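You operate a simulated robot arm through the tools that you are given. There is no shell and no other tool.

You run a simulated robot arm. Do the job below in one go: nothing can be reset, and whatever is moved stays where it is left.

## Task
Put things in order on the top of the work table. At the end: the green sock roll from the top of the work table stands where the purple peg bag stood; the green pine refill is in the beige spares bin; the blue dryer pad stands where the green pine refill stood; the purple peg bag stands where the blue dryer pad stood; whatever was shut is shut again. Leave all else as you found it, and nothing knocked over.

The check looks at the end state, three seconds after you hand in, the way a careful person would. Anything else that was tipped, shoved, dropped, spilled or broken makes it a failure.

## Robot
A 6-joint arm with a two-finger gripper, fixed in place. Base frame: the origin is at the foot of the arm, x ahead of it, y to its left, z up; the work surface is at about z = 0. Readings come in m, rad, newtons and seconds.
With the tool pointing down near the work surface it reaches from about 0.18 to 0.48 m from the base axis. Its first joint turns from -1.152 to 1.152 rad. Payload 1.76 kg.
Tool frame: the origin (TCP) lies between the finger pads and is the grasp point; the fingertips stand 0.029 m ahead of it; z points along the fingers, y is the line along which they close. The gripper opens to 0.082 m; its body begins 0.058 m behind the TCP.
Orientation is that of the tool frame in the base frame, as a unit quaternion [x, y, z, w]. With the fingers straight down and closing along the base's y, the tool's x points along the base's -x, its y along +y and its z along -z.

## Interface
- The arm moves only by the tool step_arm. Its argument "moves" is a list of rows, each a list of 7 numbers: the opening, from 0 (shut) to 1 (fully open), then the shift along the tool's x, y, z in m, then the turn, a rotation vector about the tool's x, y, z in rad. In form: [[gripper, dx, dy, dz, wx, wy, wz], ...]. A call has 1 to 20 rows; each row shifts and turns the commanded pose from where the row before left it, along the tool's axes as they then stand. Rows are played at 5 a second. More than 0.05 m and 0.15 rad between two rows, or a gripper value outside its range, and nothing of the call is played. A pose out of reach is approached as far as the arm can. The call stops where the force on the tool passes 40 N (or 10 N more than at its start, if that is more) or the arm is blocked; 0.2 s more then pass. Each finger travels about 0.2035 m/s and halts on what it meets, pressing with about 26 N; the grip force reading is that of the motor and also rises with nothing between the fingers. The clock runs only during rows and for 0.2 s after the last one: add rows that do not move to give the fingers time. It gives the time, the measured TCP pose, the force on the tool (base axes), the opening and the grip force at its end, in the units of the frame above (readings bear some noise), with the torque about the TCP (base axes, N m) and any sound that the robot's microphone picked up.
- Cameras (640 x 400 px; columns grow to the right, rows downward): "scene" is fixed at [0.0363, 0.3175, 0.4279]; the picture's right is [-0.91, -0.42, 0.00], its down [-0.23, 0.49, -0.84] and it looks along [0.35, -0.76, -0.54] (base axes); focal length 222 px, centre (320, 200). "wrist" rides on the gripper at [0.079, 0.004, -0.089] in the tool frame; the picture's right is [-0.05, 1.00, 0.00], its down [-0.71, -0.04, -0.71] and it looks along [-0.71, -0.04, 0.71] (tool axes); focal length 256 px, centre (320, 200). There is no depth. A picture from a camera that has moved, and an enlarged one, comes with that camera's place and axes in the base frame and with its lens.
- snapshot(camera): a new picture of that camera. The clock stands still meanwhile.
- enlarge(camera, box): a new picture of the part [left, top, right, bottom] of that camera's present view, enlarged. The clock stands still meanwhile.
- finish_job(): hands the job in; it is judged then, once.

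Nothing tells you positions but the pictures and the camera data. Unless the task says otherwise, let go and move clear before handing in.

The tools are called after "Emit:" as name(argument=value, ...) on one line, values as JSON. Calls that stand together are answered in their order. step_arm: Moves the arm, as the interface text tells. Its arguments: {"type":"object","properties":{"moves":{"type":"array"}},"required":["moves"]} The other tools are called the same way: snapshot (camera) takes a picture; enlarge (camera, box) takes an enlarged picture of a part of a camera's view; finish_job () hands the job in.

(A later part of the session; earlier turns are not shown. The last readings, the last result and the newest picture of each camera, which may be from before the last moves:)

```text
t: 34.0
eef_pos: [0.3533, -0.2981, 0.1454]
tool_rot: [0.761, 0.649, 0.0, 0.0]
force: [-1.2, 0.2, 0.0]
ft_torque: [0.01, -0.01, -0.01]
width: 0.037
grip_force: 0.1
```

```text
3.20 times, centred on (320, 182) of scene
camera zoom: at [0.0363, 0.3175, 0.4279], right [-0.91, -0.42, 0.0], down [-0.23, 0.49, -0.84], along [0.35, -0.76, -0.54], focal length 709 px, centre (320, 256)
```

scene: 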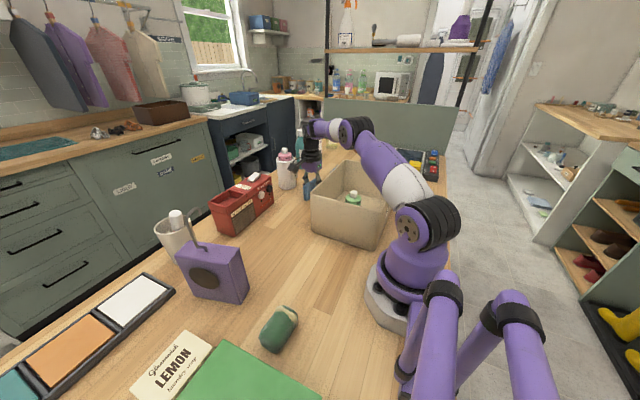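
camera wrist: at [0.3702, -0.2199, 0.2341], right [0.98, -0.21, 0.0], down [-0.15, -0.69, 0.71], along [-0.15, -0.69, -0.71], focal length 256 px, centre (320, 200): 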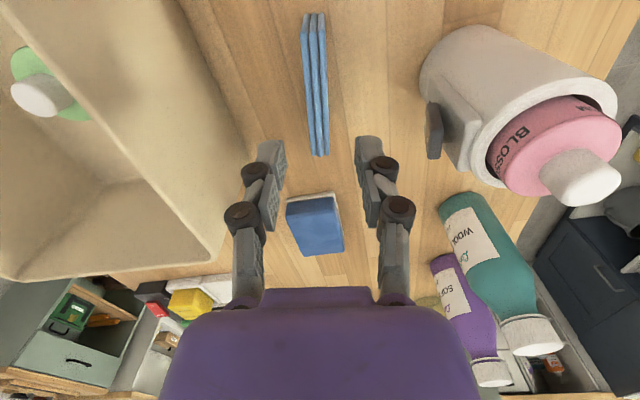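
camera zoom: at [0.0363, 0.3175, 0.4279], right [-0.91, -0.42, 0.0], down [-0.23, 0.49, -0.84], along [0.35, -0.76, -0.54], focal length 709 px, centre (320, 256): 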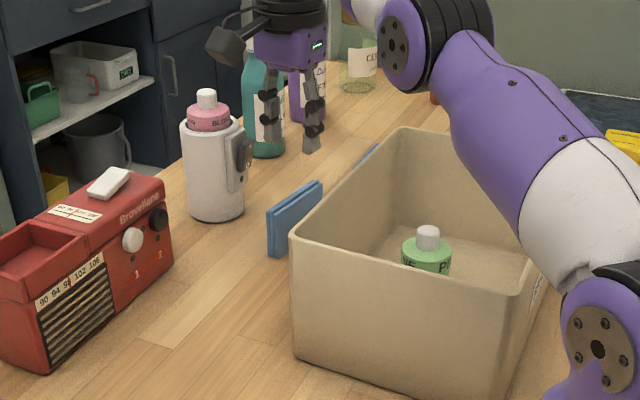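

The pad stands upright on the refill's old spot. Next is the peg bag, whose tall hook needs a careful grasp, so I'll back off high and turn the wrist camera towards it.

Emit:
step_arm(moves=[[0.45, 0.0357, -0.0162, -0.0105, 0, 0, 0], [0.45, 0.0357, -0.0162, -0.0105, 0, 0, 0], [0.45, 0.0357, -0.0162, -0.0105, 0, 0, 0], [0.45, 0.0357, -0.0162, -0.0105, 0, 0, 0], [0.45, 0.0357, -0.0162, -0.0105, 0, 0, 0], [0.45, 0.0357, -0.0162, -0.0105, 0, 0, 0], [0.45, 0.0357, -0.0162, -0.0105, 0, 0, 0], [0.45, 0.0357, -0.0162, -0.0105, 0, 0, 0], [0.45, 0.0357, -0.0162, -0.0105, 0, 0, 0], [0.45, 0.0357, -0.0162, -0.0105, 0, 0, 0], [0.6, 0, 0, 0, 0, 0, -0.1419], [0.7, 0, 0, 0, 0, 0, -0.1419], [0.8, 0, 0, 0, 0, 0, -0.1419], [0.9, 0, 0, 0, 0, 0, -0.1419], [1, 0, 0, 0, 0, 0, -0.1419], [1, 0, 0, 0, 0, 0, -0.1419], [1, 0, 0, 0, 0, 0, -0.1419], [1, 0, 0, 0, 0, 0, -0.1419], [1, 0, 0, 0, 0, 0, -0.1419], [1, 0, 0, 0, 0, 0, -0.1419]])

Emit:
step_arm(moves=[[1, 0, 0, 0, 0, 0, -0.1419], [1, 0, 0, 0, 0, 0, -0.1419], [1, 0, 0, 0, 0, 0, -0.1419], [1, 0, 0, 0, 0, 0, -0.1419], [1, 0, 0, 0, 0, 0, 0]])

Emit:
snapshot(camera="wrist")

Emit:
snapshot(camera="scene")

```text
t: 38.2
eef_pos: [0.248, 0.0807, 0.2521]
tool_rot: [0.154, 0.988, 0.0, 0.0]
force: [0.3, -0.3, 0.5]
ft_torque: [0.0, 0.0, 0.01]
width: 0.0822
grip_force: 0.1
```

```text
t: 39.4
eef_pos: [0.2482, 0.0808, 0.2515]
tool_rot: [-0.129, 0.992, 0.0, 0.001]
force: [0.0, 0.0, -0.2]
ft_torque: [0.04, 0.02, 0.0]
width: 0.0817
grip_force: 0.0
```

```text
taken
camera wrist: at [0.1711, 0.0648, 0.3415], right [-0.2, 0.98, 0.0], down [0.69, 0.14, 0.71], along [0.69, 0.14, -0.71], focal length 256 px, centre (320, 200)
```

wrist: 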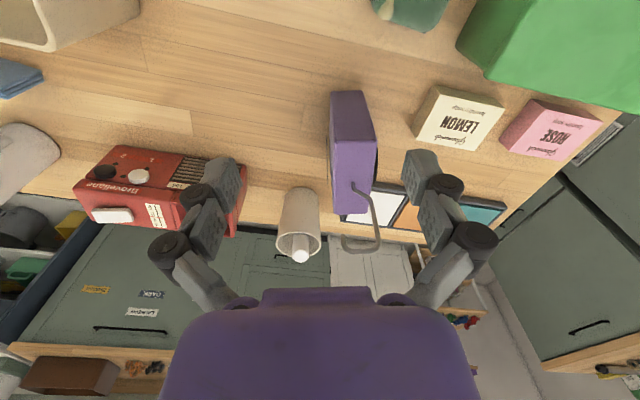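

```text
taken
```

scene: 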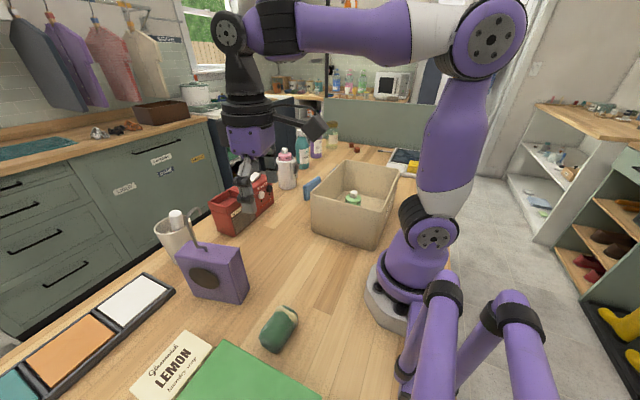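

Emit:
enlarge(camera="wrist", box=[256, 70, 448, 270])

Emit:
enlarge(camera="scene", box=[140, 200, 300, 310])

```text
2.00 times, centred on (352, 170) of wrist
camera zoom: at [0.1711, 0.0648, 0.3415], right [-0.2, 0.98, 0.0], down [0.69, 0.14, 0.71], along [0.69, 0.14, -0.71], focal length 512 px, centre (256, 260)
```

zoom: 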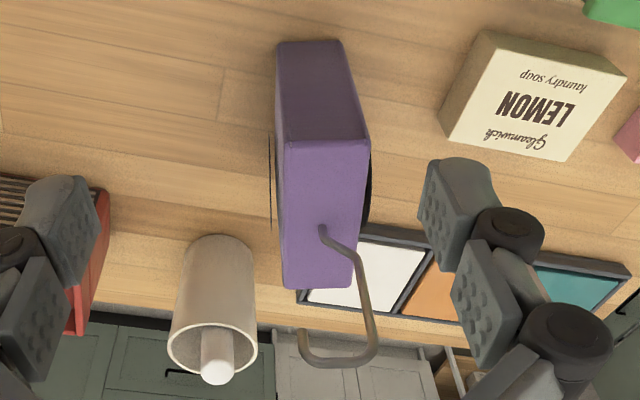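

```text
3.64 times, centred on (220, 255) of scene
camera zoom: at [0.0363, 0.3175, 0.4279], right [-0.91, -0.42, 0.0], down [-0.23, 0.49, -0.84], along [0.35, -0.76, -0.54], focal length 806 px, centre (684, 0)
```

zoom: 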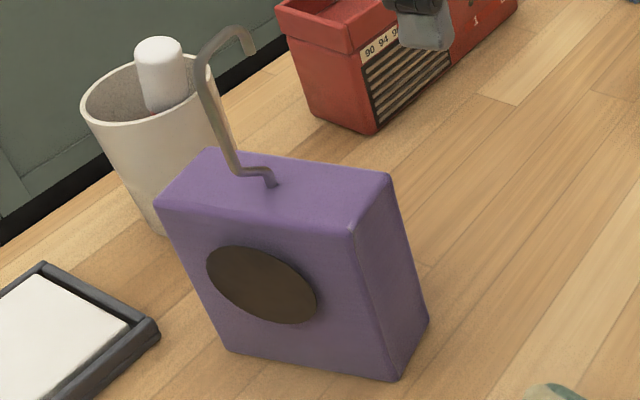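

From two views, the bag is centred at (0.3505, 0.139), 12 cm high, 11 cm long and 4.2 cm thick, with yaw of about 0.24. Its hook rises to z of about 0.22 across the middle. I'll tilt the gripper 30° back so it can take the near end of the bag while the palm stays clear of the hook, then look.

Emit:
step_arm(moves=[[1, 0, 0, 0, 0, 0, 0.018], [1, 0, 0, 0, 0, -0.1309, 0], [1, 0, 0, 0, 0, -0.1309, 0], [1, 0, 0, 0, 0, -0.1309, 0], [1, 0, 0, 0, 0, -0.1309, 0], [1, 0.007, 0.016, 0.0335, 0, 0, 0], [1, 0.007, 0.0161, 0.0335, 0, 0, 0], [1, 0, 0, 0, 0, 0, 0]])

Emit:
snapshot(camera="wrist")

Emit:
snapshot(camera="scene")

```text
t: 41.2
eef_pos: [0.2614, 0.1164, 0.1852]
tool_rot: [-0.115, 0.959, 0.032, 0.258]
force: [-0.4, 1.1, -0.2]
ft_torque: [-0.01, 0.01, 0.01]
width: 0.0818
grip_force: 0.0
```

```text
taken
camera wrist: at [0.151, 0.0943, 0.2216], right [-0.19, 0.98, 0.03], down [0.26, 0.02, 0.97], along [0.95, 0.19, -0.26], focal length 256 px, centre (320, 200)
```

wrist: 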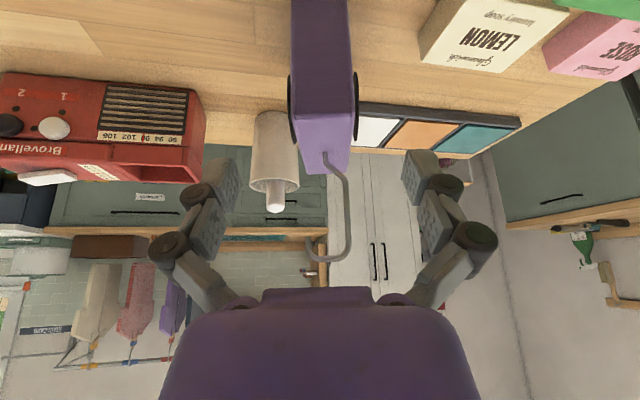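

```text
taken
```

scene: 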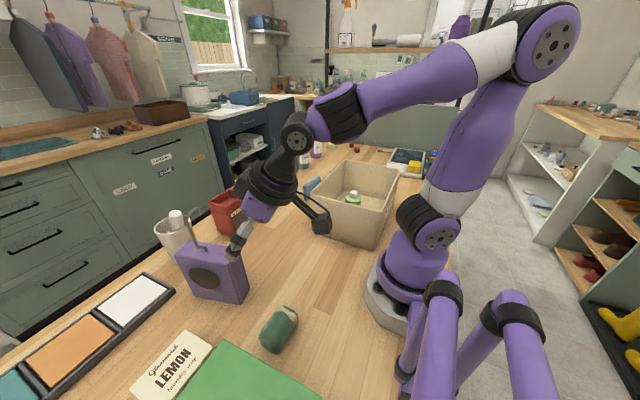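

Emit:
enlarge(camera="wrist", box=[224, 0, 416, 120])

Emit:
enlarge(camera="scene", box=[150, 170, 342, 310])

```text
3.33 times, centred on (320, 60) of wrist
camera zoom: at [0.151, 0.0943, 0.2216], right [-0.19, 0.98, 0.03], down [0.26, 0.02, 0.97], along [0.95, 0.19, -0.26], focal length 853 px, centre (320, 667)
```

zoom: 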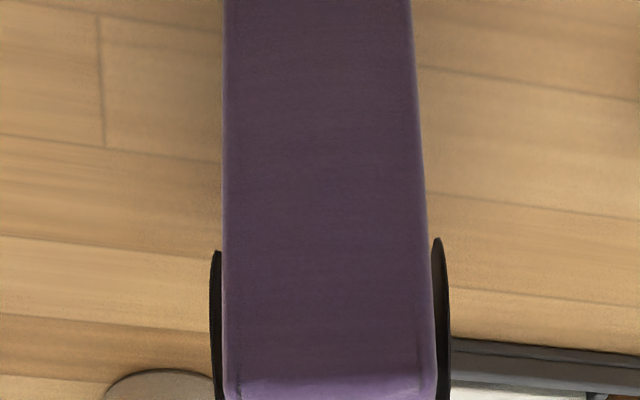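

```text
2.86 times, centred on (246, 240) of scene
camera zoom: at [0.0363, 0.3175, 0.4279], right [-0.91, -0.42, 0.0], down [-0.23, 0.49, -0.84], along [0.35, -0.76, -0.54], focal length 633 px, centre (531, 86)
```

zoom: 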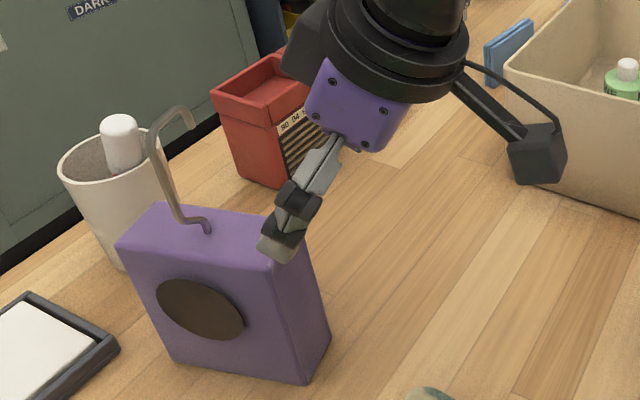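

The bag's dark discs stick out about 4 mm on both faces, around s = 0 and z = 0.078, so I want the finger pads flat on them. A 45° tilt lets the fingers reach the discs with the palm clear of both hook and bag. I'll tilt further and go to the pre-approach point.

Emit:
step_arm(moves=[[1, 0, 0, 0, 0, -0.1309, 0], [1, 0, 0, 0, 0, -0.1309, 0], [1, 0.0163, 0.0016, 0.018, 0, 0, 0], [1, 0, 0, 0.02, 0, 0, 0], [1, 0, 0, 0, 0, 0, 0]])

Emit:
snapshot(camera="wrist")

Emit:
enlarge(camera="scene", box=[150, 170, 342, 310])

```text
t: 42.4
eef_pos: [0.2817, 0.1266, 0.1514]
tool_rot: [-0.109, 0.917, 0.046, 0.381]
force: [-0.2, -0.1, -0.3]
ft_torque: [0.01, 0.03, 0.0]
width: 0.0821
grip_force: 0.0
out of reach, approached as far as the arm can: row 3
```

```text
taken
camera wrist: at [0.1641, 0.1026, 0.1573], right [-0.2, 0.98, 0.04], down [0.01, -0.04, 1.0], along [0.98, 0.2, 0.0], focal length 256 px, centre (320, 200)
```

wrist: 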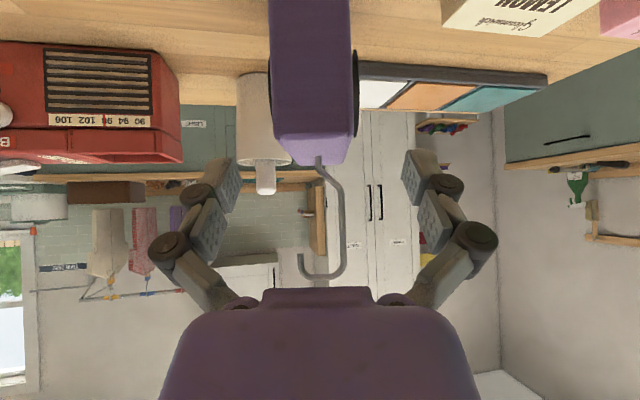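

```text
2.86 times, centred on (246, 240) of scene
camera zoom: at [0.0363, 0.3175, 0.4279], right [-0.91, -0.42, 0.0], down [-0.23, 0.49, -0.84], along [0.35, -0.76, -0.54], focal length 633 px, centre (531, 86)
```

zoom: 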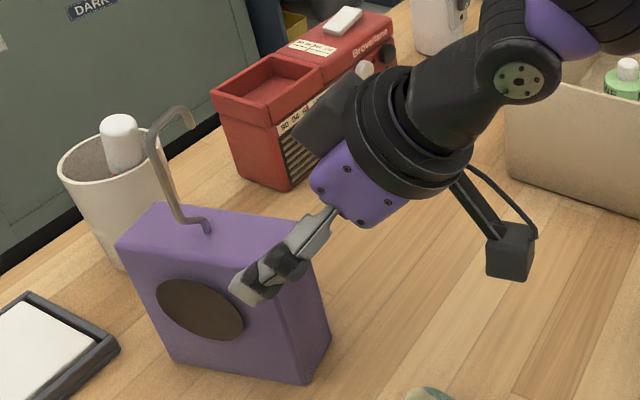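

The gripper is at the bag's near-top corner and about 3 mm off laterally. I'll correct that and move in along the tool axis in two stages.

Emit:
step_arm(moves=[[1, 0.002, -0.0015, 0.02, 0, 0, 0], [1, 0.002, -0.0015, 0.02, 0, 0, 0], [1, 0, 0, 0, 0, 0, 0]])

Emit:
snapshot(camera="wrist")

Emit:
enlarge(camera="scene", box=[150, 170, 342, 310])

```text
t: 43.2
eef_pos: [0.3052, 0.1298, 0.12]
tool_rot: [-0.11, 0.917, 0.046, 0.381]
force: [0.6, -0.1, 0.9]
ft_torque: [0.04, 0.0, -0.01]
width: 0.0817
grip_force: 0.0
```

```text
taken
camera wrist: at [0.1903, 0.1065, 0.1265], right [-0.2, 0.98, 0.04], down [0.01, -0.04, 1.0], along [0.98, 0.2, 0.0], focal length 256 px, centre (320, 200)
```

wrist: 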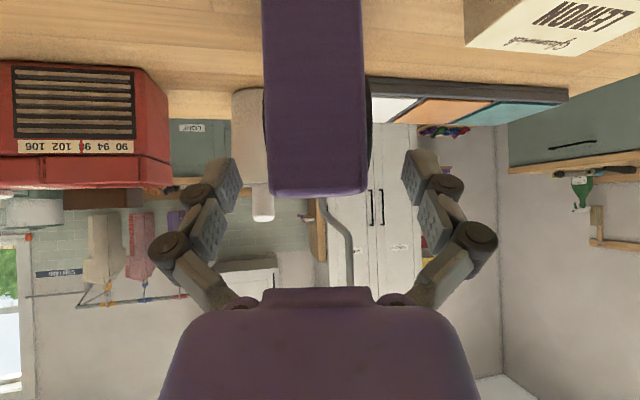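

```text
2.86 times, centred on (246, 240) of scene
camera zoom: at [0.0363, 0.3175, 0.4279], right [-0.91, -0.42, 0.0], down [-0.23, 0.49, -0.84], along [0.35, -0.76, -0.54], focal length 633 px, centre (531, 86)
```

zoom: 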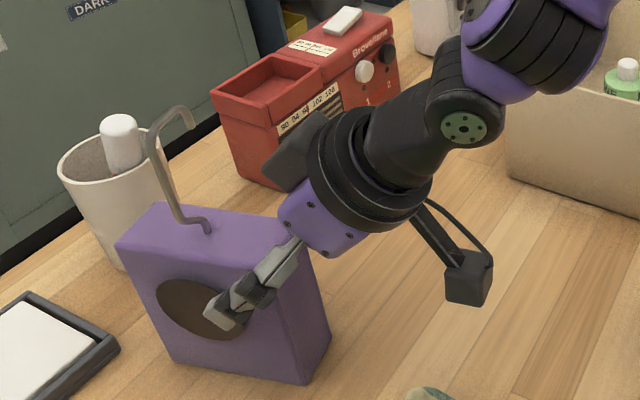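

The fingers are centred on the bag and sliding over the discs. I'll go 32 mm further along the axis and then check before closing.

Emit:
step_arm(moves=[[1, 0.001, 0, 0.016, 0, 0, 0], [1, 0.001, 0, 0.016, 0, 0, 0], [1, 0, 0, 0, 0, 0, 0]])

Emit:
snapshot(camera="wrist")

Emit:
enlarge(camera="scene", box=[150, 170, 342, 310])

```text
t: 44.0
eef_pos: [0.3269, 0.1346, 0.0959]
tool_rot: [-0.11, 0.917, 0.046, 0.38]
force: [1.0, 0.1, 0.2]
ft_torque: [-0.02, -0.01, -0.05]
width: 0.0819
grip_force: 0.0
```

```text
taken
camera wrist: at [0.2092, 0.1109, 0.1029], right [-0.2, 0.98, 0.04], down [0.01, -0.04, 1.0], along [0.98, 0.2, 0.0], focal length 256 px, centre (320, 200)
```

wrist: 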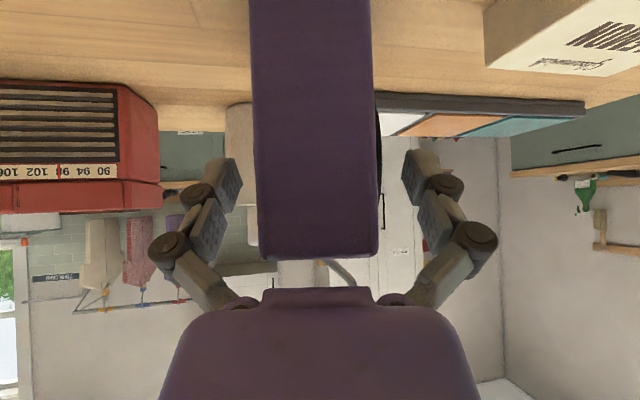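

```text
2.86 times, centred on (246, 240) of scene
camera zoom: at [0.0363, 0.3175, 0.4279], right [-0.91, -0.42, 0.0], down [-0.23, 0.49, -0.84], along [0.35, -0.76, -0.54], focal length 633 px, centre (531, 86)
```

zoom: 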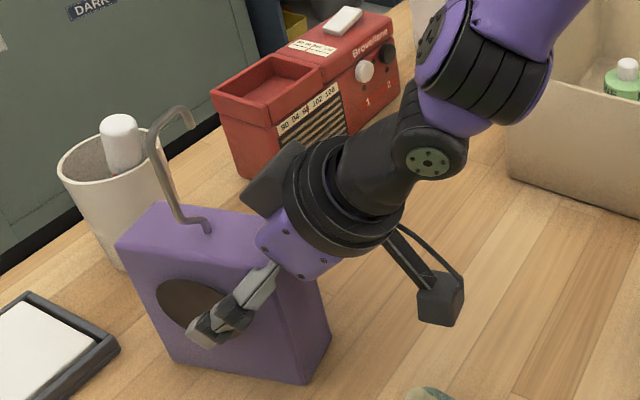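

The fingertips straddle the disc area and the palm is clear of the bag and hook. I'll close gently.

Emit:
step_arm(moves=[[0.85, 0, 0, 0, 0, 0, 0], [0.72, 0, 0, 0, 0, 0, 0], [0.62, 0, 0, 0, 0, 0, 0], [0.52, 0, 0, 0, 0, 0, 0], [0.4, 0, 0, 0, 0, 0, 0], [0.4, 0, 0, 0, 0, 0, 0]])

Emit:
snapshot(camera="wrist")

Emit:
enlarge(camera="scene", box=[150, 170, 342, 310])

```text
t: 45.4
eef_pos: [0.3255, 0.1344, 0.0973]
tool_rot: [-0.11, 0.917, 0.046, 0.381]
force: [-1.2, -2.4, 3.2]
ft_torque: [-0.09, 0.14, 0.03]
width: 0.05
grip_force: 26.0
```

```text
taken
camera wrist: at [0.2091, 0.1108, 0.1031], right [-0.2, 0.98, 0.04], down [0.01, -0.04, 1.0], along [0.98, 0.2, 0.0], focal length 256 px, centre (320, 200)
```

wrist: 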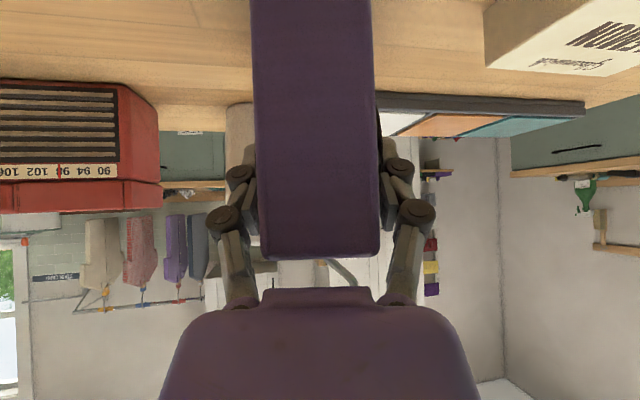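

```text
2.86 times, centred on (246, 240) of scene
camera zoom: at [0.0362, 0.3175, 0.4279], right [-0.91, -0.42, 0.0], down [-0.23, 0.49, -0.84], along [0.35, -0.76, -0.54], focal length 633 px, centre (531, 86)
```

zoom: 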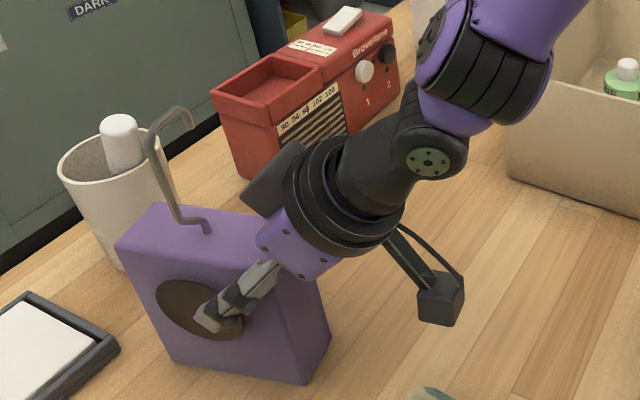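

The grip is solid at 50 mm across the discs and 26 N. I'll lift straight up 5 cm and check that the bag hangs level.

Emit:
step_arm(moves=[[0.4, -0.0035, 0, -0.0035, 0, 0, 0], [0.4, -0.0071, 0, -0.0071, 0, 0, 0], [0.4, -0.0106, 0, -0.0106, 0, 0, 0], [0.4, -0.0141, 0, -0.0141, 0, 0, 0], [0.4, 0, 0, 0, 0, 0, 0]])

Emit:
snapshot(camera="wrist")

Emit:
enlarge(camera="scene", box=[150, 170, 342, 310])

```text
t: 46.6
eef_pos: [0.3266, 0.1349, 0.1454]
tool_rot: [-0.11, 0.917, 0.047, 0.38]
force: [0.4, 0.4, -1.4]
ft_torque: [-0.02, 0.05, 0.0]
width: 0.0494
grip_force: 25.5
```

```text
taken
camera wrist: at [0.2103, 0.1102, 0.1529], right [-0.2, 0.98, 0.04], down [0.01, -0.04, 1.0], along [0.98, 0.2, 0.0], focal length 256 px, centre (320, 200)
```

wrist: 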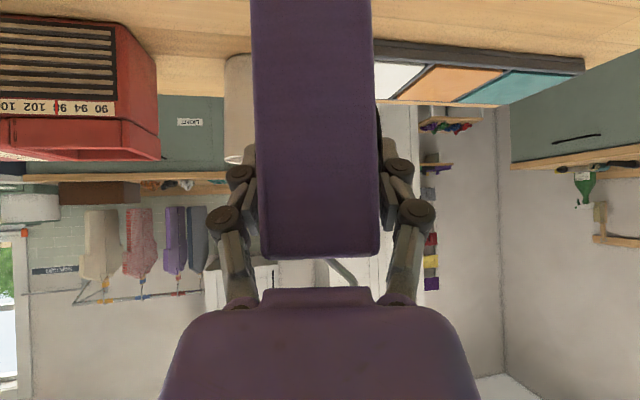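

```text
2.86 times, centred on (246, 240) of scene
camera zoom: at [0.0363, 0.3175, 0.4279], right [-0.91, -0.42, 0.0], down [-0.23, 0.49, -0.84], along [0.35, -0.76, -0.54], focal length 633 px, centre (531, 86)
```

zoom: 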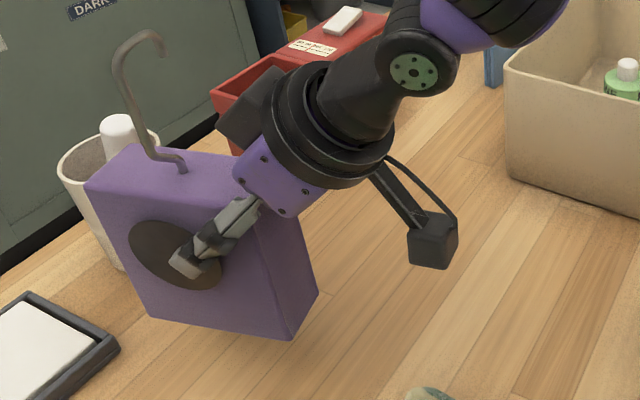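

The bag hangs level. I'll carry it sideways to the pad's old spot.

Emit:
step_arm(moves=[[0.4, 0.0052, -0.0307, -0.0052, 0, 0, 0], [0.4, 0.0052, -0.0307, -0.0052, 0, 0, 0], [0.4, 0.0053, -0.0307, -0.0053, 0, 0, 0], [0.4, 0.0053, -0.0307, -0.0053, 0, 0, 0], [0.4, 0.0052, -0.0307, -0.0052, 0, 0, 0], [0.4, 0, 0, 0, 0, 0, 0]])

Emit:
snapshot(camera="wrist")

Emit:
snapshot(camera="scene")

```text
t: 48.0
eef_pos: [0.3271, -0.0251, 0.1488]
tool_rot: [-0.109, 0.917, 0.046, 0.38]
force: [0.4, 0.1, -2.1]
ft_torque: [0.0, 0.03, 0.03]
width: 0.0497
grip_force: 26.3
```

```text
taken
camera wrist: at [0.2101, -0.0489, 0.1548], right [-0.2, 0.98, 0.04], down [0.01, -0.04, 1.0], along [0.98, 0.2, 0.0], focal length 256 px, centre (320, 200)
```

wrist: 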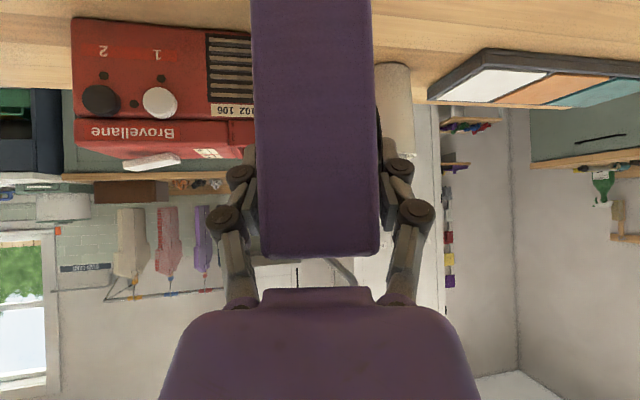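

```text
taken
```

scene: 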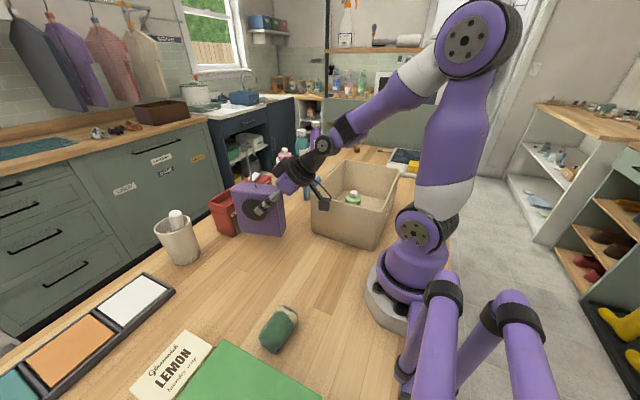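

The bag is over the pad's old spot, about 4.5 cm from the radio. I'll lower it to near the table, then take small steps.

Emit:
step_arm(moves=[[0.4, 0.0106, 0, 0.0106, 0, 0, 0], [0.4, 0.0106, 0, 0.0106, 0, 0, 0], [0.4, 0.0085, 0, 0.0085, 0, 0, 0], [0.4, 0, 0, 0, 0, 0, 0]])

Emit:
enlarge(camera="scene", box=[180, 140, 372, 260])

Emit:
step_arm(moves=[[0.4, 0.0014, 0, 0.0014, 0, 0, 0], [0.4, 0, 0, 0, 0, 0, 0]])

```text
t: 49.0
eef_pos: [0.3256, -0.0242, 0.1056]
tool_rot: [-0.11, 0.917, 0.047, 0.38]
force: [-1.0, -0.5, -1.9]
ft_torque: [-0.02, 0.05, -0.03]
width: 0.0497
grip_force: 26.2
```

```text
3.33 times, centred on (276, 200) of scene
camera zoom: at [0.0363, 0.3175, 0.4279], right [-0.91, -0.42, 0.0], down [-0.23, 0.49, -0.84], along [0.35, -0.76, -0.54], focal length 739 px, centre (467, 200)
```

zoom: 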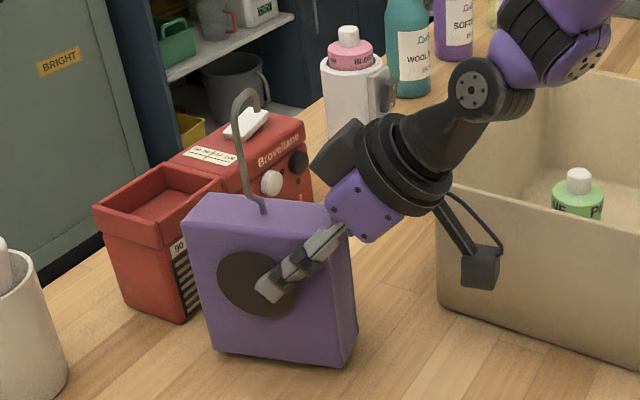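

```text
t: 49.6
eef_pos: [0.3254, -0.0244, 0.1029]
tool_rot: [-0.11, 0.917, 0.046, 0.38]
force: [0.4, 0.8, -1.5]
ft_torque: [0.0, 0.03, 0.02]
width: 0.0496
grip_force: 26.0
```

Emit:
step_arm(moves=[[0.4, 0.0018, 0, 0.0018, 0, 0, 0], [0.4, 0, 0, 0, 0, 0, 0]])

Emit:
step_arm(moves=[[0.4, 0.0011, 0, 0.0011, 0, 0, 0], [0.4, 0, 0, 0, 0, 0, 0]])

Emit:
step_arm(moves=[[0.4, 0.0007, 0, 0.0007, 0, 0, 0], [0.4, 0, 0, 0, 0, 0, 0]])

```text
t: 50.2
eef_pos: [0.3264, -0.0249, 0.101]
tool_rot: [-0.11, 0.917, 0.046, 0.38]
force: [0.2, 0.3, -2.7]
ft_torque: [-0.03, 0.03, 0.0]
width: 0.0497
grip_force: 25.6
```

```text
t: 50.8
eef_pos: [0.3263, -0.0241, 0.0995]
tool_rot: [-0.11, 0.917, 0.046, 0.381]
force: [-0.1, 0.6, -2.0]
ft_torque: [-0.03, 0.04, 0.01]
width: 0.0496
grip_force: 25.9
```

```text
t: 51.4
eef_pos: [0.3266, -0.0242, 0.0973]
tool_rot: [-0.11, 0.917, 0.046, 0.381]
force: [0.6, -0.5, -1.9]
ft_torque: [-0.01, 0.05, 0.02]
width: 0.0496
grip_force: 26.0
```

There is still no contact, so I'll continue in 1 mm steps.

Emit:
step_arm(moves=[[0.4, 0.0007, 0, 0.0007, 0, 0, 0], [0.4, 0, 0, 0, 0, 0, 0]])

Emit:
step_arm(moves=[[0.4, 0.0007, 0, 0.0007, 0, 0, 0], [0.4, 0, 0, 0, 0, 0, 0]])

```text
t: 52.0
eef_pos: [0.3268, -0.0246, 0.0972]
tool_rot: [-0.11, 0.917, 0.046, 0.38]
force: [-0.7, -0.3, -1.5]
ft_torque: [0.0, 0.04, -0.02]
width: 0.0496
grip_force: 26.0
```

```text
t: 52.6
eef_pos: [0.3276, -0.0238, 0.0978]
tool_rot: [-0.11, 0.917, 0.046, 0.382]
force: [-3.9, -3.2, 10.2]
ft_torque: [0.06, 0.36, 0.07]
width: 0.0495
grip_force: 26.4
```

The bag is on the table. I'll ease off slightly and open slowly.

Emit:
step_arm(moves=[[0.4, -0.0005, 0, -0.0005, 0, 0, 0], [0.55, 0, 0, 0, 0, 0, 0], [0.6, 0, 0, 0, 0, 0, 0], [0.65, 0, 0, 0, 0, 0, 0], [0.75, 0, 0, 0, 0, 0, 0], [0.85, 0, 0, 0, 0, 0, 0], [1, 0, 0, 0, 0, 0, 0], [1, 0, 0, 0, 0, 0, 0]])

Emit:
snapshot(camera="wrist")

Emit:
enlarge(camera="scene", box=[180, 140, 372, 260])

```text
t: 54.4
eef_pos: [0.3263, -0.0247, 0.0966]
tool_rot: [-0.11, 0.917, 0.046, 0.381]
force: [-0.4, 0.0, -0.3]
ft_torque: [-0.02, -0.01, 0.01]
width: 0.0819
grip_force: 0.1
```

```text
taken
camera wrist: at [0.2102, -0.0483, 0.1036], right [-0.2, 0.98, 0.04], down [0.01, -0.04, 1.0], along [0.98, 0.2, 0.0], focal length 256 px, centre (320, 200)
```

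wrist: 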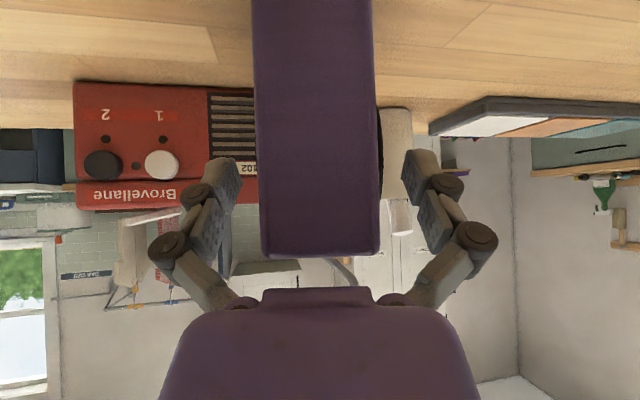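

```text
3.33 times, centred on (276, 200) of scene
camera zoom: at [0.0363, 0.3175, 0.4279], right [-0.91, -0.42, 0.0], down [-0.23, 0.49, -0.84], along [0.35, -0.76, -0.54], focal length 739 px, centre (467, 200)
```

zoom: 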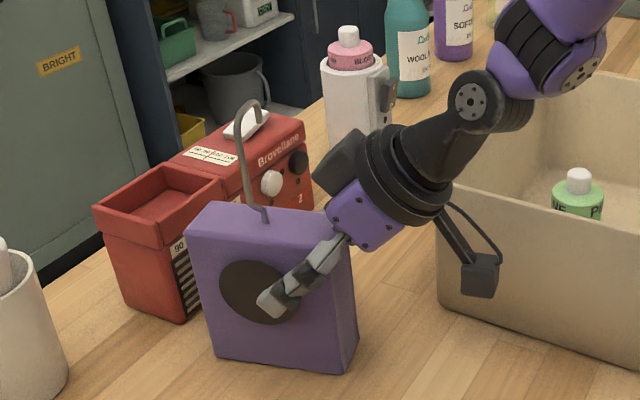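

The bag stands by itself. I'll back the gripper out along its own axis and then up, away from the bag and hook.

Emit:
step_arm(moves=[[1, 0, 0, -0.012, 0, 0, 0], [1, 0, 0, -0.02, 0, 0, 0], [1, 0, 0, -0.02, 0, 0, 0], [1, 0, 0, 0, 0, 0, 0]])

Emit:
step_arm(moves=[[1, -0.0141, 0, -0.0141, 0, 0, 0], [1, -0.0141, 0, -0.0141, 0, 0, 0], [1, -0.0141, 0, -0.0141, 0, 0, 0], [1, 0, 0, 0, 0, 0, 0]])

Emit:
snapshot(camera="wrist")

Emit:
snapshot(camera="scene")

```text
t: 55.4
eef_pos: [0.2948, -0.0344, 0.1356]
tool_rot: [-0.11, 0.917, 0.046, 0.38]
force: [0.2, 0.0, -0.9]
ft_torque: [0.0, 0.01, -0.01]
width: 0.082
grip_force: 0.1
```

```text
t: 56.4
eef_pos: [0.2901, -0.0328, 0.1941]
tool_rot: [-0.109, 0.917, 0.046, 0.38]
force: [-0.1, 0.1, -0.1]
ft_torque: [-0.03, 0.04, -0.05]
width: 0.0821
grip_force: 0.1
```

```text
taken
camera wrist: at [0.1736, -0.0566, 0.1999], right [-0.2, 0.98, 0.04], down [0.01, -0.04, 1.0], along [0.98, 0.2, 0.0], focal length 256 px, centre (320, 200)
```

wrist: 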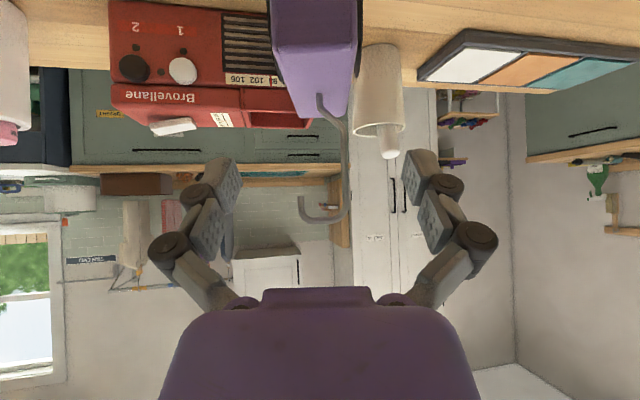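

```text
taken
```

scene: 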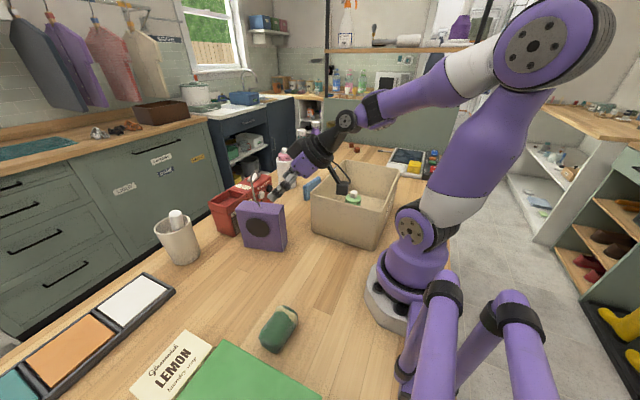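

The bag stands upright on the pad's old spot. I'll return the gripper to vertical in place, then move off towards the sock roll.

Emit:
step_arm(moves=[[1, 0, 0, 0, 0, 0.1309, 0], [1, 0, 0, 0, 0, 0.1309, 0], [1, 0, 0, 0, 0, 0.1309, 0], [1, 0, 0, 0, 0, 0.1309, 0], [1, 0, 0, 0, 0, 0.1309, 0], [1, 0, 0, 0, 0, 0.1309, 0], [1, 0, 0, 0, 0, 0, 0]])

Emit:
snapshot(camera="wrist")

Emit:
snapshot(camera="scene")

```text
t: 58.0
eef_pos: [0.292, -0.033, 0.192]
tool_rot: [-0.118, 0.993, 0.001, 0.0]
force: [0.2, 0.1, 0.0]
ft_torque: [0.01, 0.0, -0.02]
width: 0.0819
grip_force: 0.0
```

```text
taken
camera wrist: at [0.2137, -0.0471, 0.2819], right [-0.18, 0.98, 0.0], down [0.7, 0.13, 0.71], along [0.69, 0.13, -0.71], focal length 256 px, centre (320, 200)
```

wrist: 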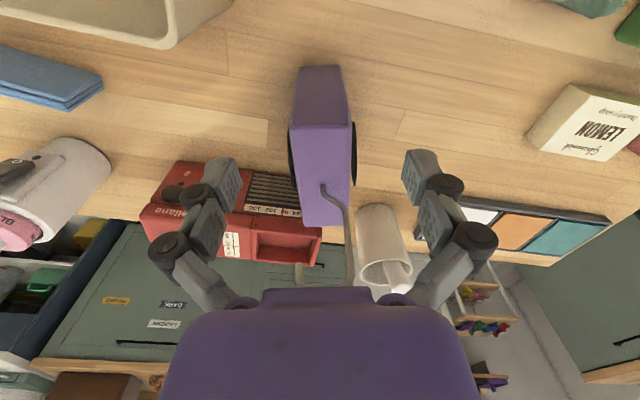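

```text
taken
```

scene: 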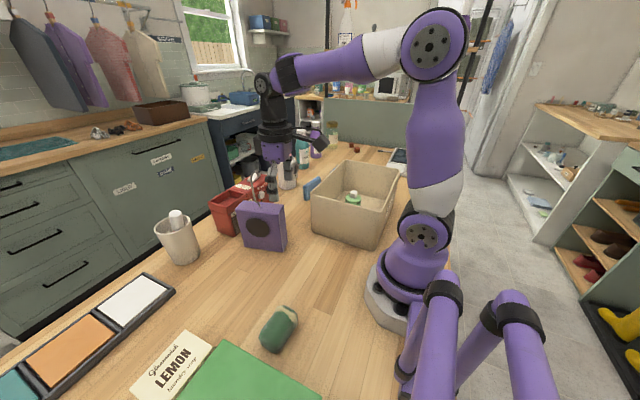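

Next is the sock roll, lying at about (0.19, 0.158) with its long axis nearly along y. I'll move high above it and turn the gripper so it closes across the roll.

Emit:
step_arm(moves=[[1, 0.0077, 0.0375, -0.0076, 0, 0, 0], [1, 0.0077, 0.0375, -0.0076, 0, 0, 0], [1, 0.0077, 0.0375, -0.0076, 0, 0, 0], [1, 0.0077, 0.0375, -0.0076, 0, 0, 0], [1, 0.0077, 0.0375, -0.0076, 0, 0, 0], [1, 0, 0, 0, 0, 0, -0.1364], [1, 0, 0, 0, 0, 0, -0.1364], [1, 0, 0, 0, 0, 0, -0.1364], [1, 0, 0, 0, 0, 0, -0.1364], [1, 0, 0, 0, 0, 0, -0.1364], [1, 0, 0, 0, 0, 0, -0.1364], [1, 0, 0, 0, 0, 0, -0.1364], [1, 0, 0, 0, 0, 0, -0.1364], [1, 0, 0, 0, 0, 0, -0.1364], [1, 0, 0, 0, 0, 0, -0.1364], [1, 0, 0, 0, 0, 0, -0.136], [1, 0, 0, 0, 0, 0, 0]])

Emit:
snapshot(camera="wrist")

Emit:
snapshot(camera="scene")

```text
t: 61.6
eef_pos: [0.2103, 0.1392, 0.2314]
tool_rot: [0.764, -0.645, 0.0, -0.001]
force: [-0.1, 0.3, -0.1]
ft_torque: [-0.03, 0.03, -0.01]
width: 0.0819
grip_force: 0.1
```

```text
taken
camera wrist: at [0.2199, 0.0605, 0.3201], right [-0.99, -0.12, 0.0], down [-0.08, 0.7, 0.71], along [-0.08, 0.7, -0.71], focal length 256 px, centre (320, 200)
```

wrist: 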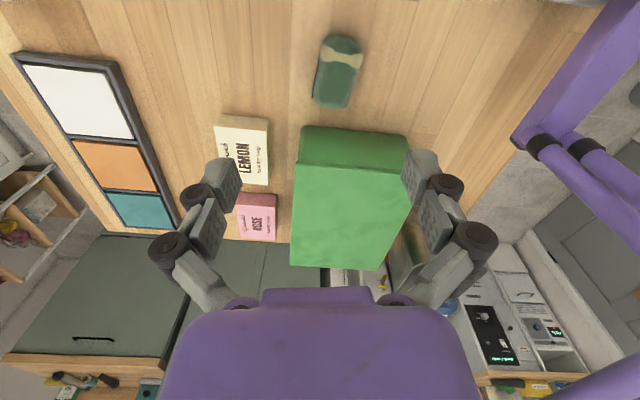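

```text
taken
```

scene: 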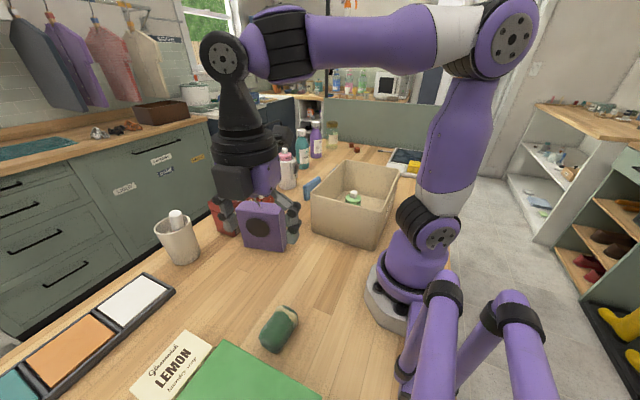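

Emit:
enlarge(camera="wrist", box=[240, 20, 432, 140])

Emit:
enlarge(camera="wrist", box=[432, 0, 640, 130])

Emit:
enlarge(camera="scene", box=[200, 280, 392, 400])

```text
3.33 times, centred on (336, 80) of wrist
camera zoom: at [0.2199, 0.0605, 0.3201], right [-0.99, -0.12, 0.0], down [-0.08, 0.7, 0.71], along [-0.08, 0.7, -0.71], focal length 853 px, centre (267, 600)
```

zoom: 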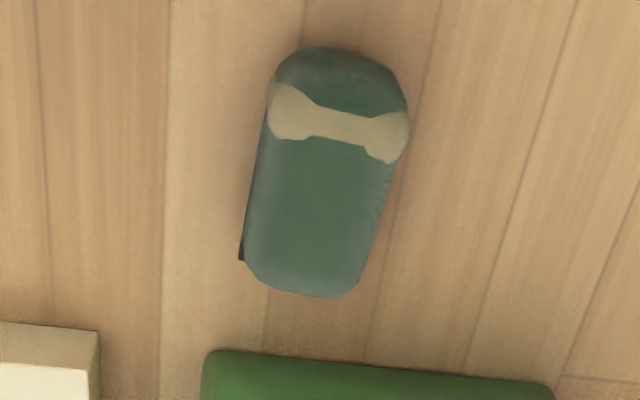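

```text
3.08 times, centred on (536, 65) of wrist
camera zoom: at [0.2199, 0.0605, 0.3201], right [-0.99, -0.12, 0.0], down [-0.08, 0.7, 0.71], along [-0.08, 0.7, -0.71], focal length 788 px, centre (-345, 615)
```

zoom: 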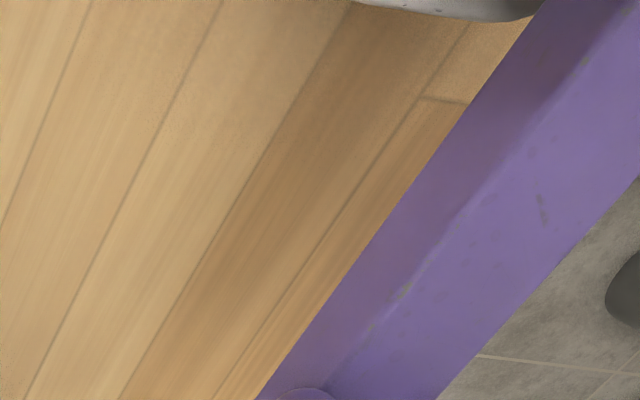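

```text
3.33 times, centred on (296, 340) of scene
camera zoom: at [0.0363, 0.3175, 0.4279], right [-0.91, -0.42, 0.0], down [-0.23, 0.49, -0.84], along [0.35, -0.76, -0.54], focal length 739 px, centre (400, -267)
```

zoom: 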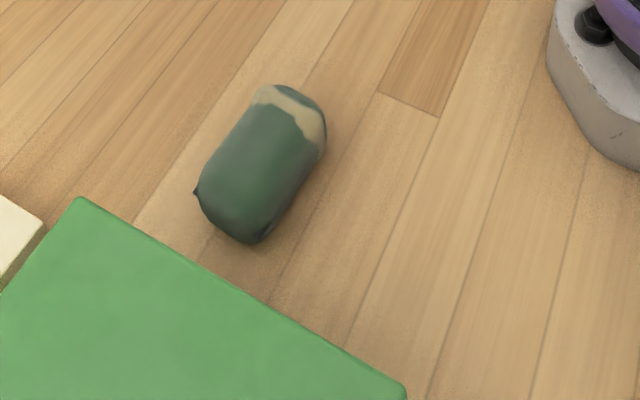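

The sock roll is about 4.4 cm wide and 7.8 cm long, centred near (0.189, 0.158) with its axis almost along y. The tall green box behind it starts at y of about 0.235. I'll correct the yaw, come down to z = 0.10 above it, and check.

Emit:
step_arm(moves=[[1, 0, 0, 0, 0, 0, 0.11], [1, 0, 0, 0, 0, 0, 0.11], [1, -0.0042, 0.0055, 0.0328, 0, 0, 0], [1, -0.0042, 0.0055, 0.0328, 0, 0, 0], [1, -0.0042, 0.0056, 0.0327, 0, 0, 0], [1, -0.0041, 0.0056, 0.0327, 0, 0, 0], [1, 0, 0, 0, 0, 0, 0]])

Emit:
snapshot(camera="wrist")

Emit:
snapshot(camera="scene")

```text
t: 63.2
eef_pos: [0.1866, 0.158, 0.1001]
tool_rot: [-0.688, 0.725, 0.0, 0.001]
force: [0.1, -0.1, 0.1]
ft_torque: [-0.01, 0.0, 0.0]
width: 0.0818
grip_force: 0.0
```

```text
taken
camera wrist: at [0.1789, 0.0799, 0.189], right [-0.99, 0.1, 0.0], down [0.07, 0.7, 0.71], along [0.07, 0.7, -0.71], focal length 256 px, centre (320, 200)
```

wrist: 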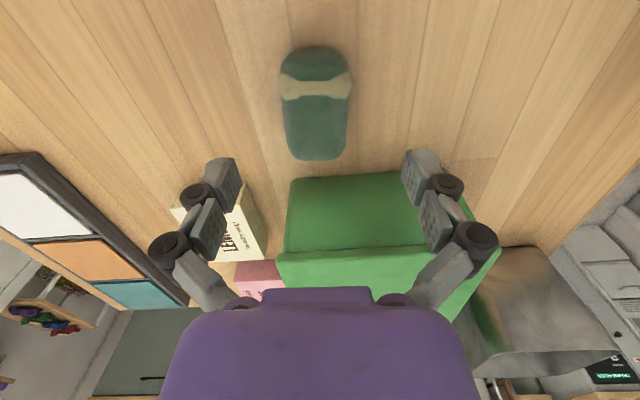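

```text
taken
```

scene: 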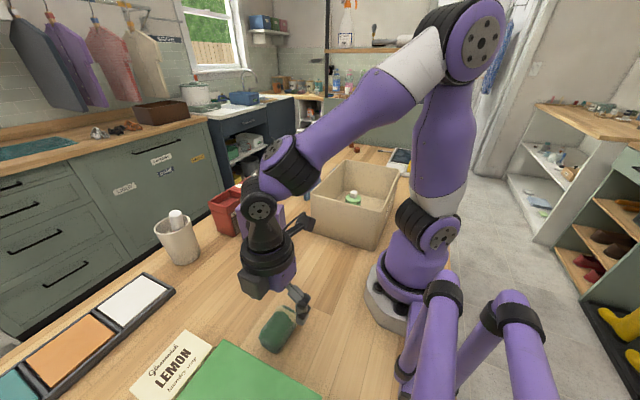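

Emit:
enlarge(camera="wrist", box=[240, 30, 400, 180])

Emit:
enlarge(camera="scene", box=[210, 200, 402, 380])

```text
2.67 times, centred on (320, 105) of wrist
camera zoom: at [0.1789, 0.0799, 0.189], right [-0.99, 0.1, 0.0], down [0.07, 0.7, 0.71], along [0.07, 0.7, -0.71], focal length 683 px, centre (320, 453)
```

zoom: 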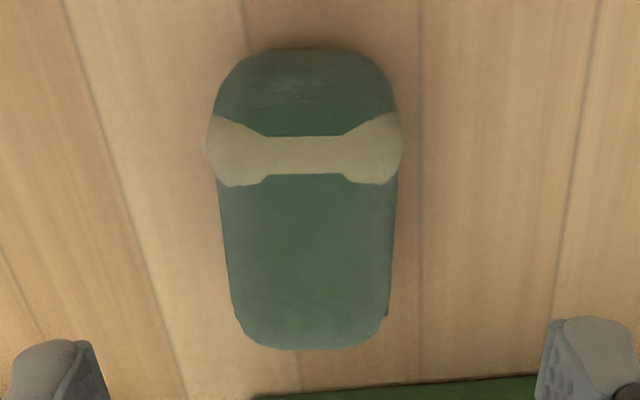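

```text
2.22 times, centred on (306, 290) of scene
camera zoom: at [0.0363, 0.3175, 0.4279], right [-0.91, -0.42, 0.0], down [-0.23, 0.49, -0.84], along [0.35, -0.76, -0.54], focal length 492 px, centre (351, 0)
```

zoom: 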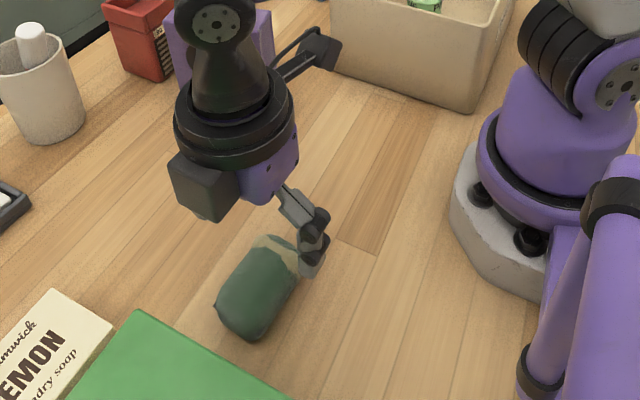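

The roll is about 2.7 mm off-centre between the fingers. I'll correct that, lower around it, and check before closing.

Emit:
step_arm(moves=[[1, 0.003, -0.0027, 0.021, 0, 0, 0], [1, 0, 0, 0.021, 0, 0, 0], [1, 0, 0, 0.021, 0, 0, 0], [1, 0, 0, 0, 0, 0, 0]])

Emit:
snapshot(camera="wrist")

Emit:
enlarge(camera="scene", box=[180, 200, 372, 400])

```text
t: 64.2
eef_pos: [0.1908, 0.1556, 0.0365]
tool_rot: [-0.689, 0.725, 0.001, 0.001]
force: [-0.1, -0.5, -0.4]
ft_torque: [0.02, -0.01, 0.03]
width: 0.0823
grip_force: 0.0
```

```text
taken
camera wrist: at [0.1824, 0.0762, 0.126], right [-0.99, 0.1, 0.0], down [0.07, 0.7, 0.71], along [0.07, 0.7, -0.71], focal length 256 px, centre (320, 200)
```

wrist: 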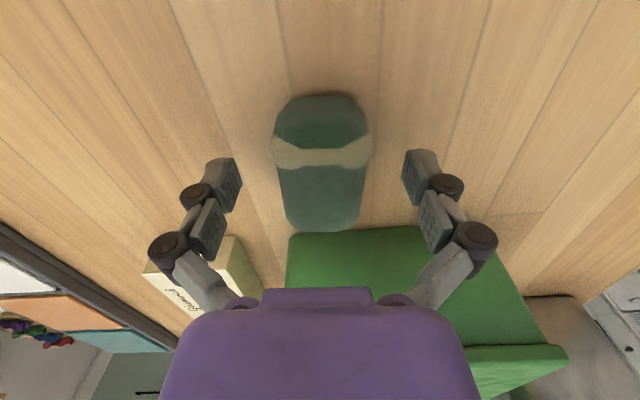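

```text
2.00 times, centred on (276, 300) of scene
camera zoom: at [0.0363, 0.3175, 0.4279], right [-0.91, -0.42, 0.0], down [-0.23, 0.49, -0.84], along [0.35, -0.76, -0.54], focal length 443 px, centre (408, 0)
```

zoom: 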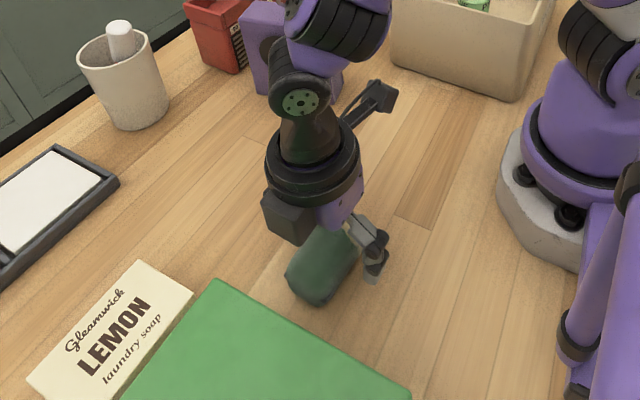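

The sock roll is centred between the fingers. I'll close on it.

Emit:
step_arm(moves=[[0.8, 0, 0, 0, 0, 0, 0], [0.65, 0, 0, 0, 0, 0, 0], [0.55, 0, 0, 0, 0, 0, 0], [0.45, 0, 0, 0, 0, 0, 0], [0.35, 0, 0, 0, 0, 0, 0], [0.35, 0, 0, 0, 0, 0, 0]])

Emit:
snapshot(camera="wrist")

```text
t: 65.6
eef_pos: [0.1912, 0.1558, 0.0369]
tool_rot: [-0.688, 0.726, 0.0, 0.001]
force: [-2.0, -0.6, 9.5]
ft_torque: [-0.08, 0.09, -0.11]
width: 0.0431
grip_force: 25.8
```

```text
taken
camera wrist: at [0.1825, 0.0762, 0.1264], right [-0.99, 0.1, 0.0], down [0.07, 0.7, 0.71], along [0.07, 0.7, -0.71], focal length 256 px, centre (320, 200)
```

wrist: 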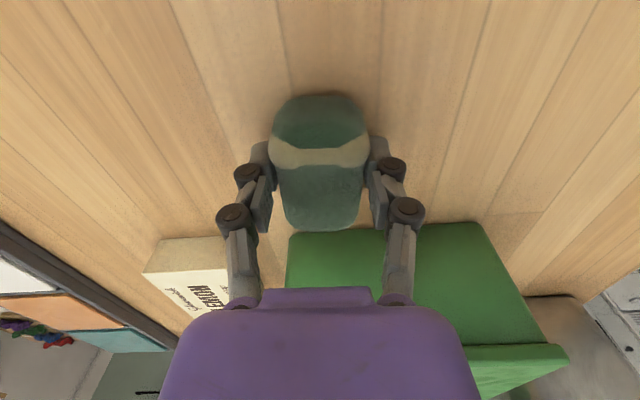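

The sock roll is gripped. I'll lift it and carry it to the bag's old spot at (0.3505, 0.139).

Emit:
step_arm(moves=[[0.35, 0, 0, -0.01, 0, 0, 0], [0.35, 0, 0, -0.02, 0, 0, 0], [0.35, 0, 0, -0.02, 0, 0, 0], [0.35, 0, 0, -0.02, 0, 0, 0], [0.35, 0, 0, 0, 0, 0, 0]])

Emit:
snapshot(camera="wrist")

Emit:
enlarge(camera="scene", box=[180, 200, 372, 400])

```text
t: 66.8
eef_pos: [0.1911, 0.1542, 0.1069]
tool_rot: [-0.689, 0.725, 0.001, 0.001]
force: [-0.1, -0.3, -0.9]
ft_torque: [0.01, 0.02, 0.01]
width: 0.0432
grip_force: 25.8
```

```text
taken
camera wrist: at [0.1833, 0.0753, 0.1968], right [-0.99, 0.1, 0.0], down [0.07, 0.7, 0.71], along [0.07, 0.7, -0.71], focal length 256 px, centre (320, 200)
```

wrist: 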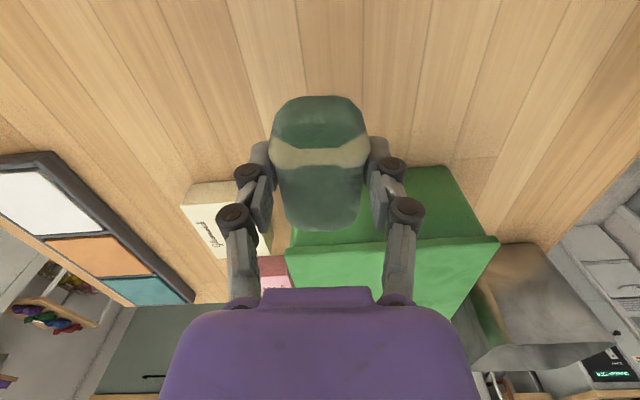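

```text
2.00 times, centred on (276, 300) of scene
camera zoom: at [0.0363, 0.3175, 0.4279], right [-0.91, -0.42, 0.0], down [-0.23, 0.49, -0.84], along [0.35, -0.76, -0.54], focal length 443 px, centre (408, 0)
```

zoom: 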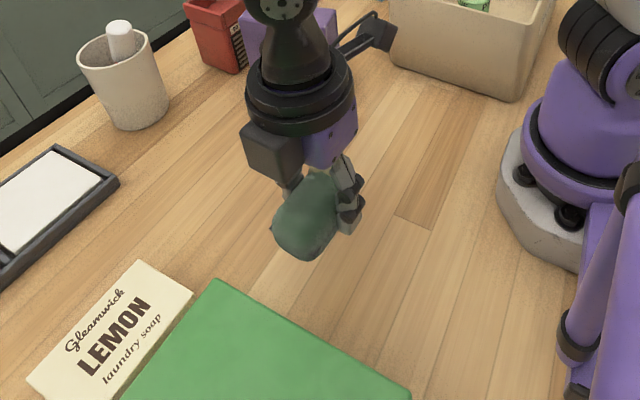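

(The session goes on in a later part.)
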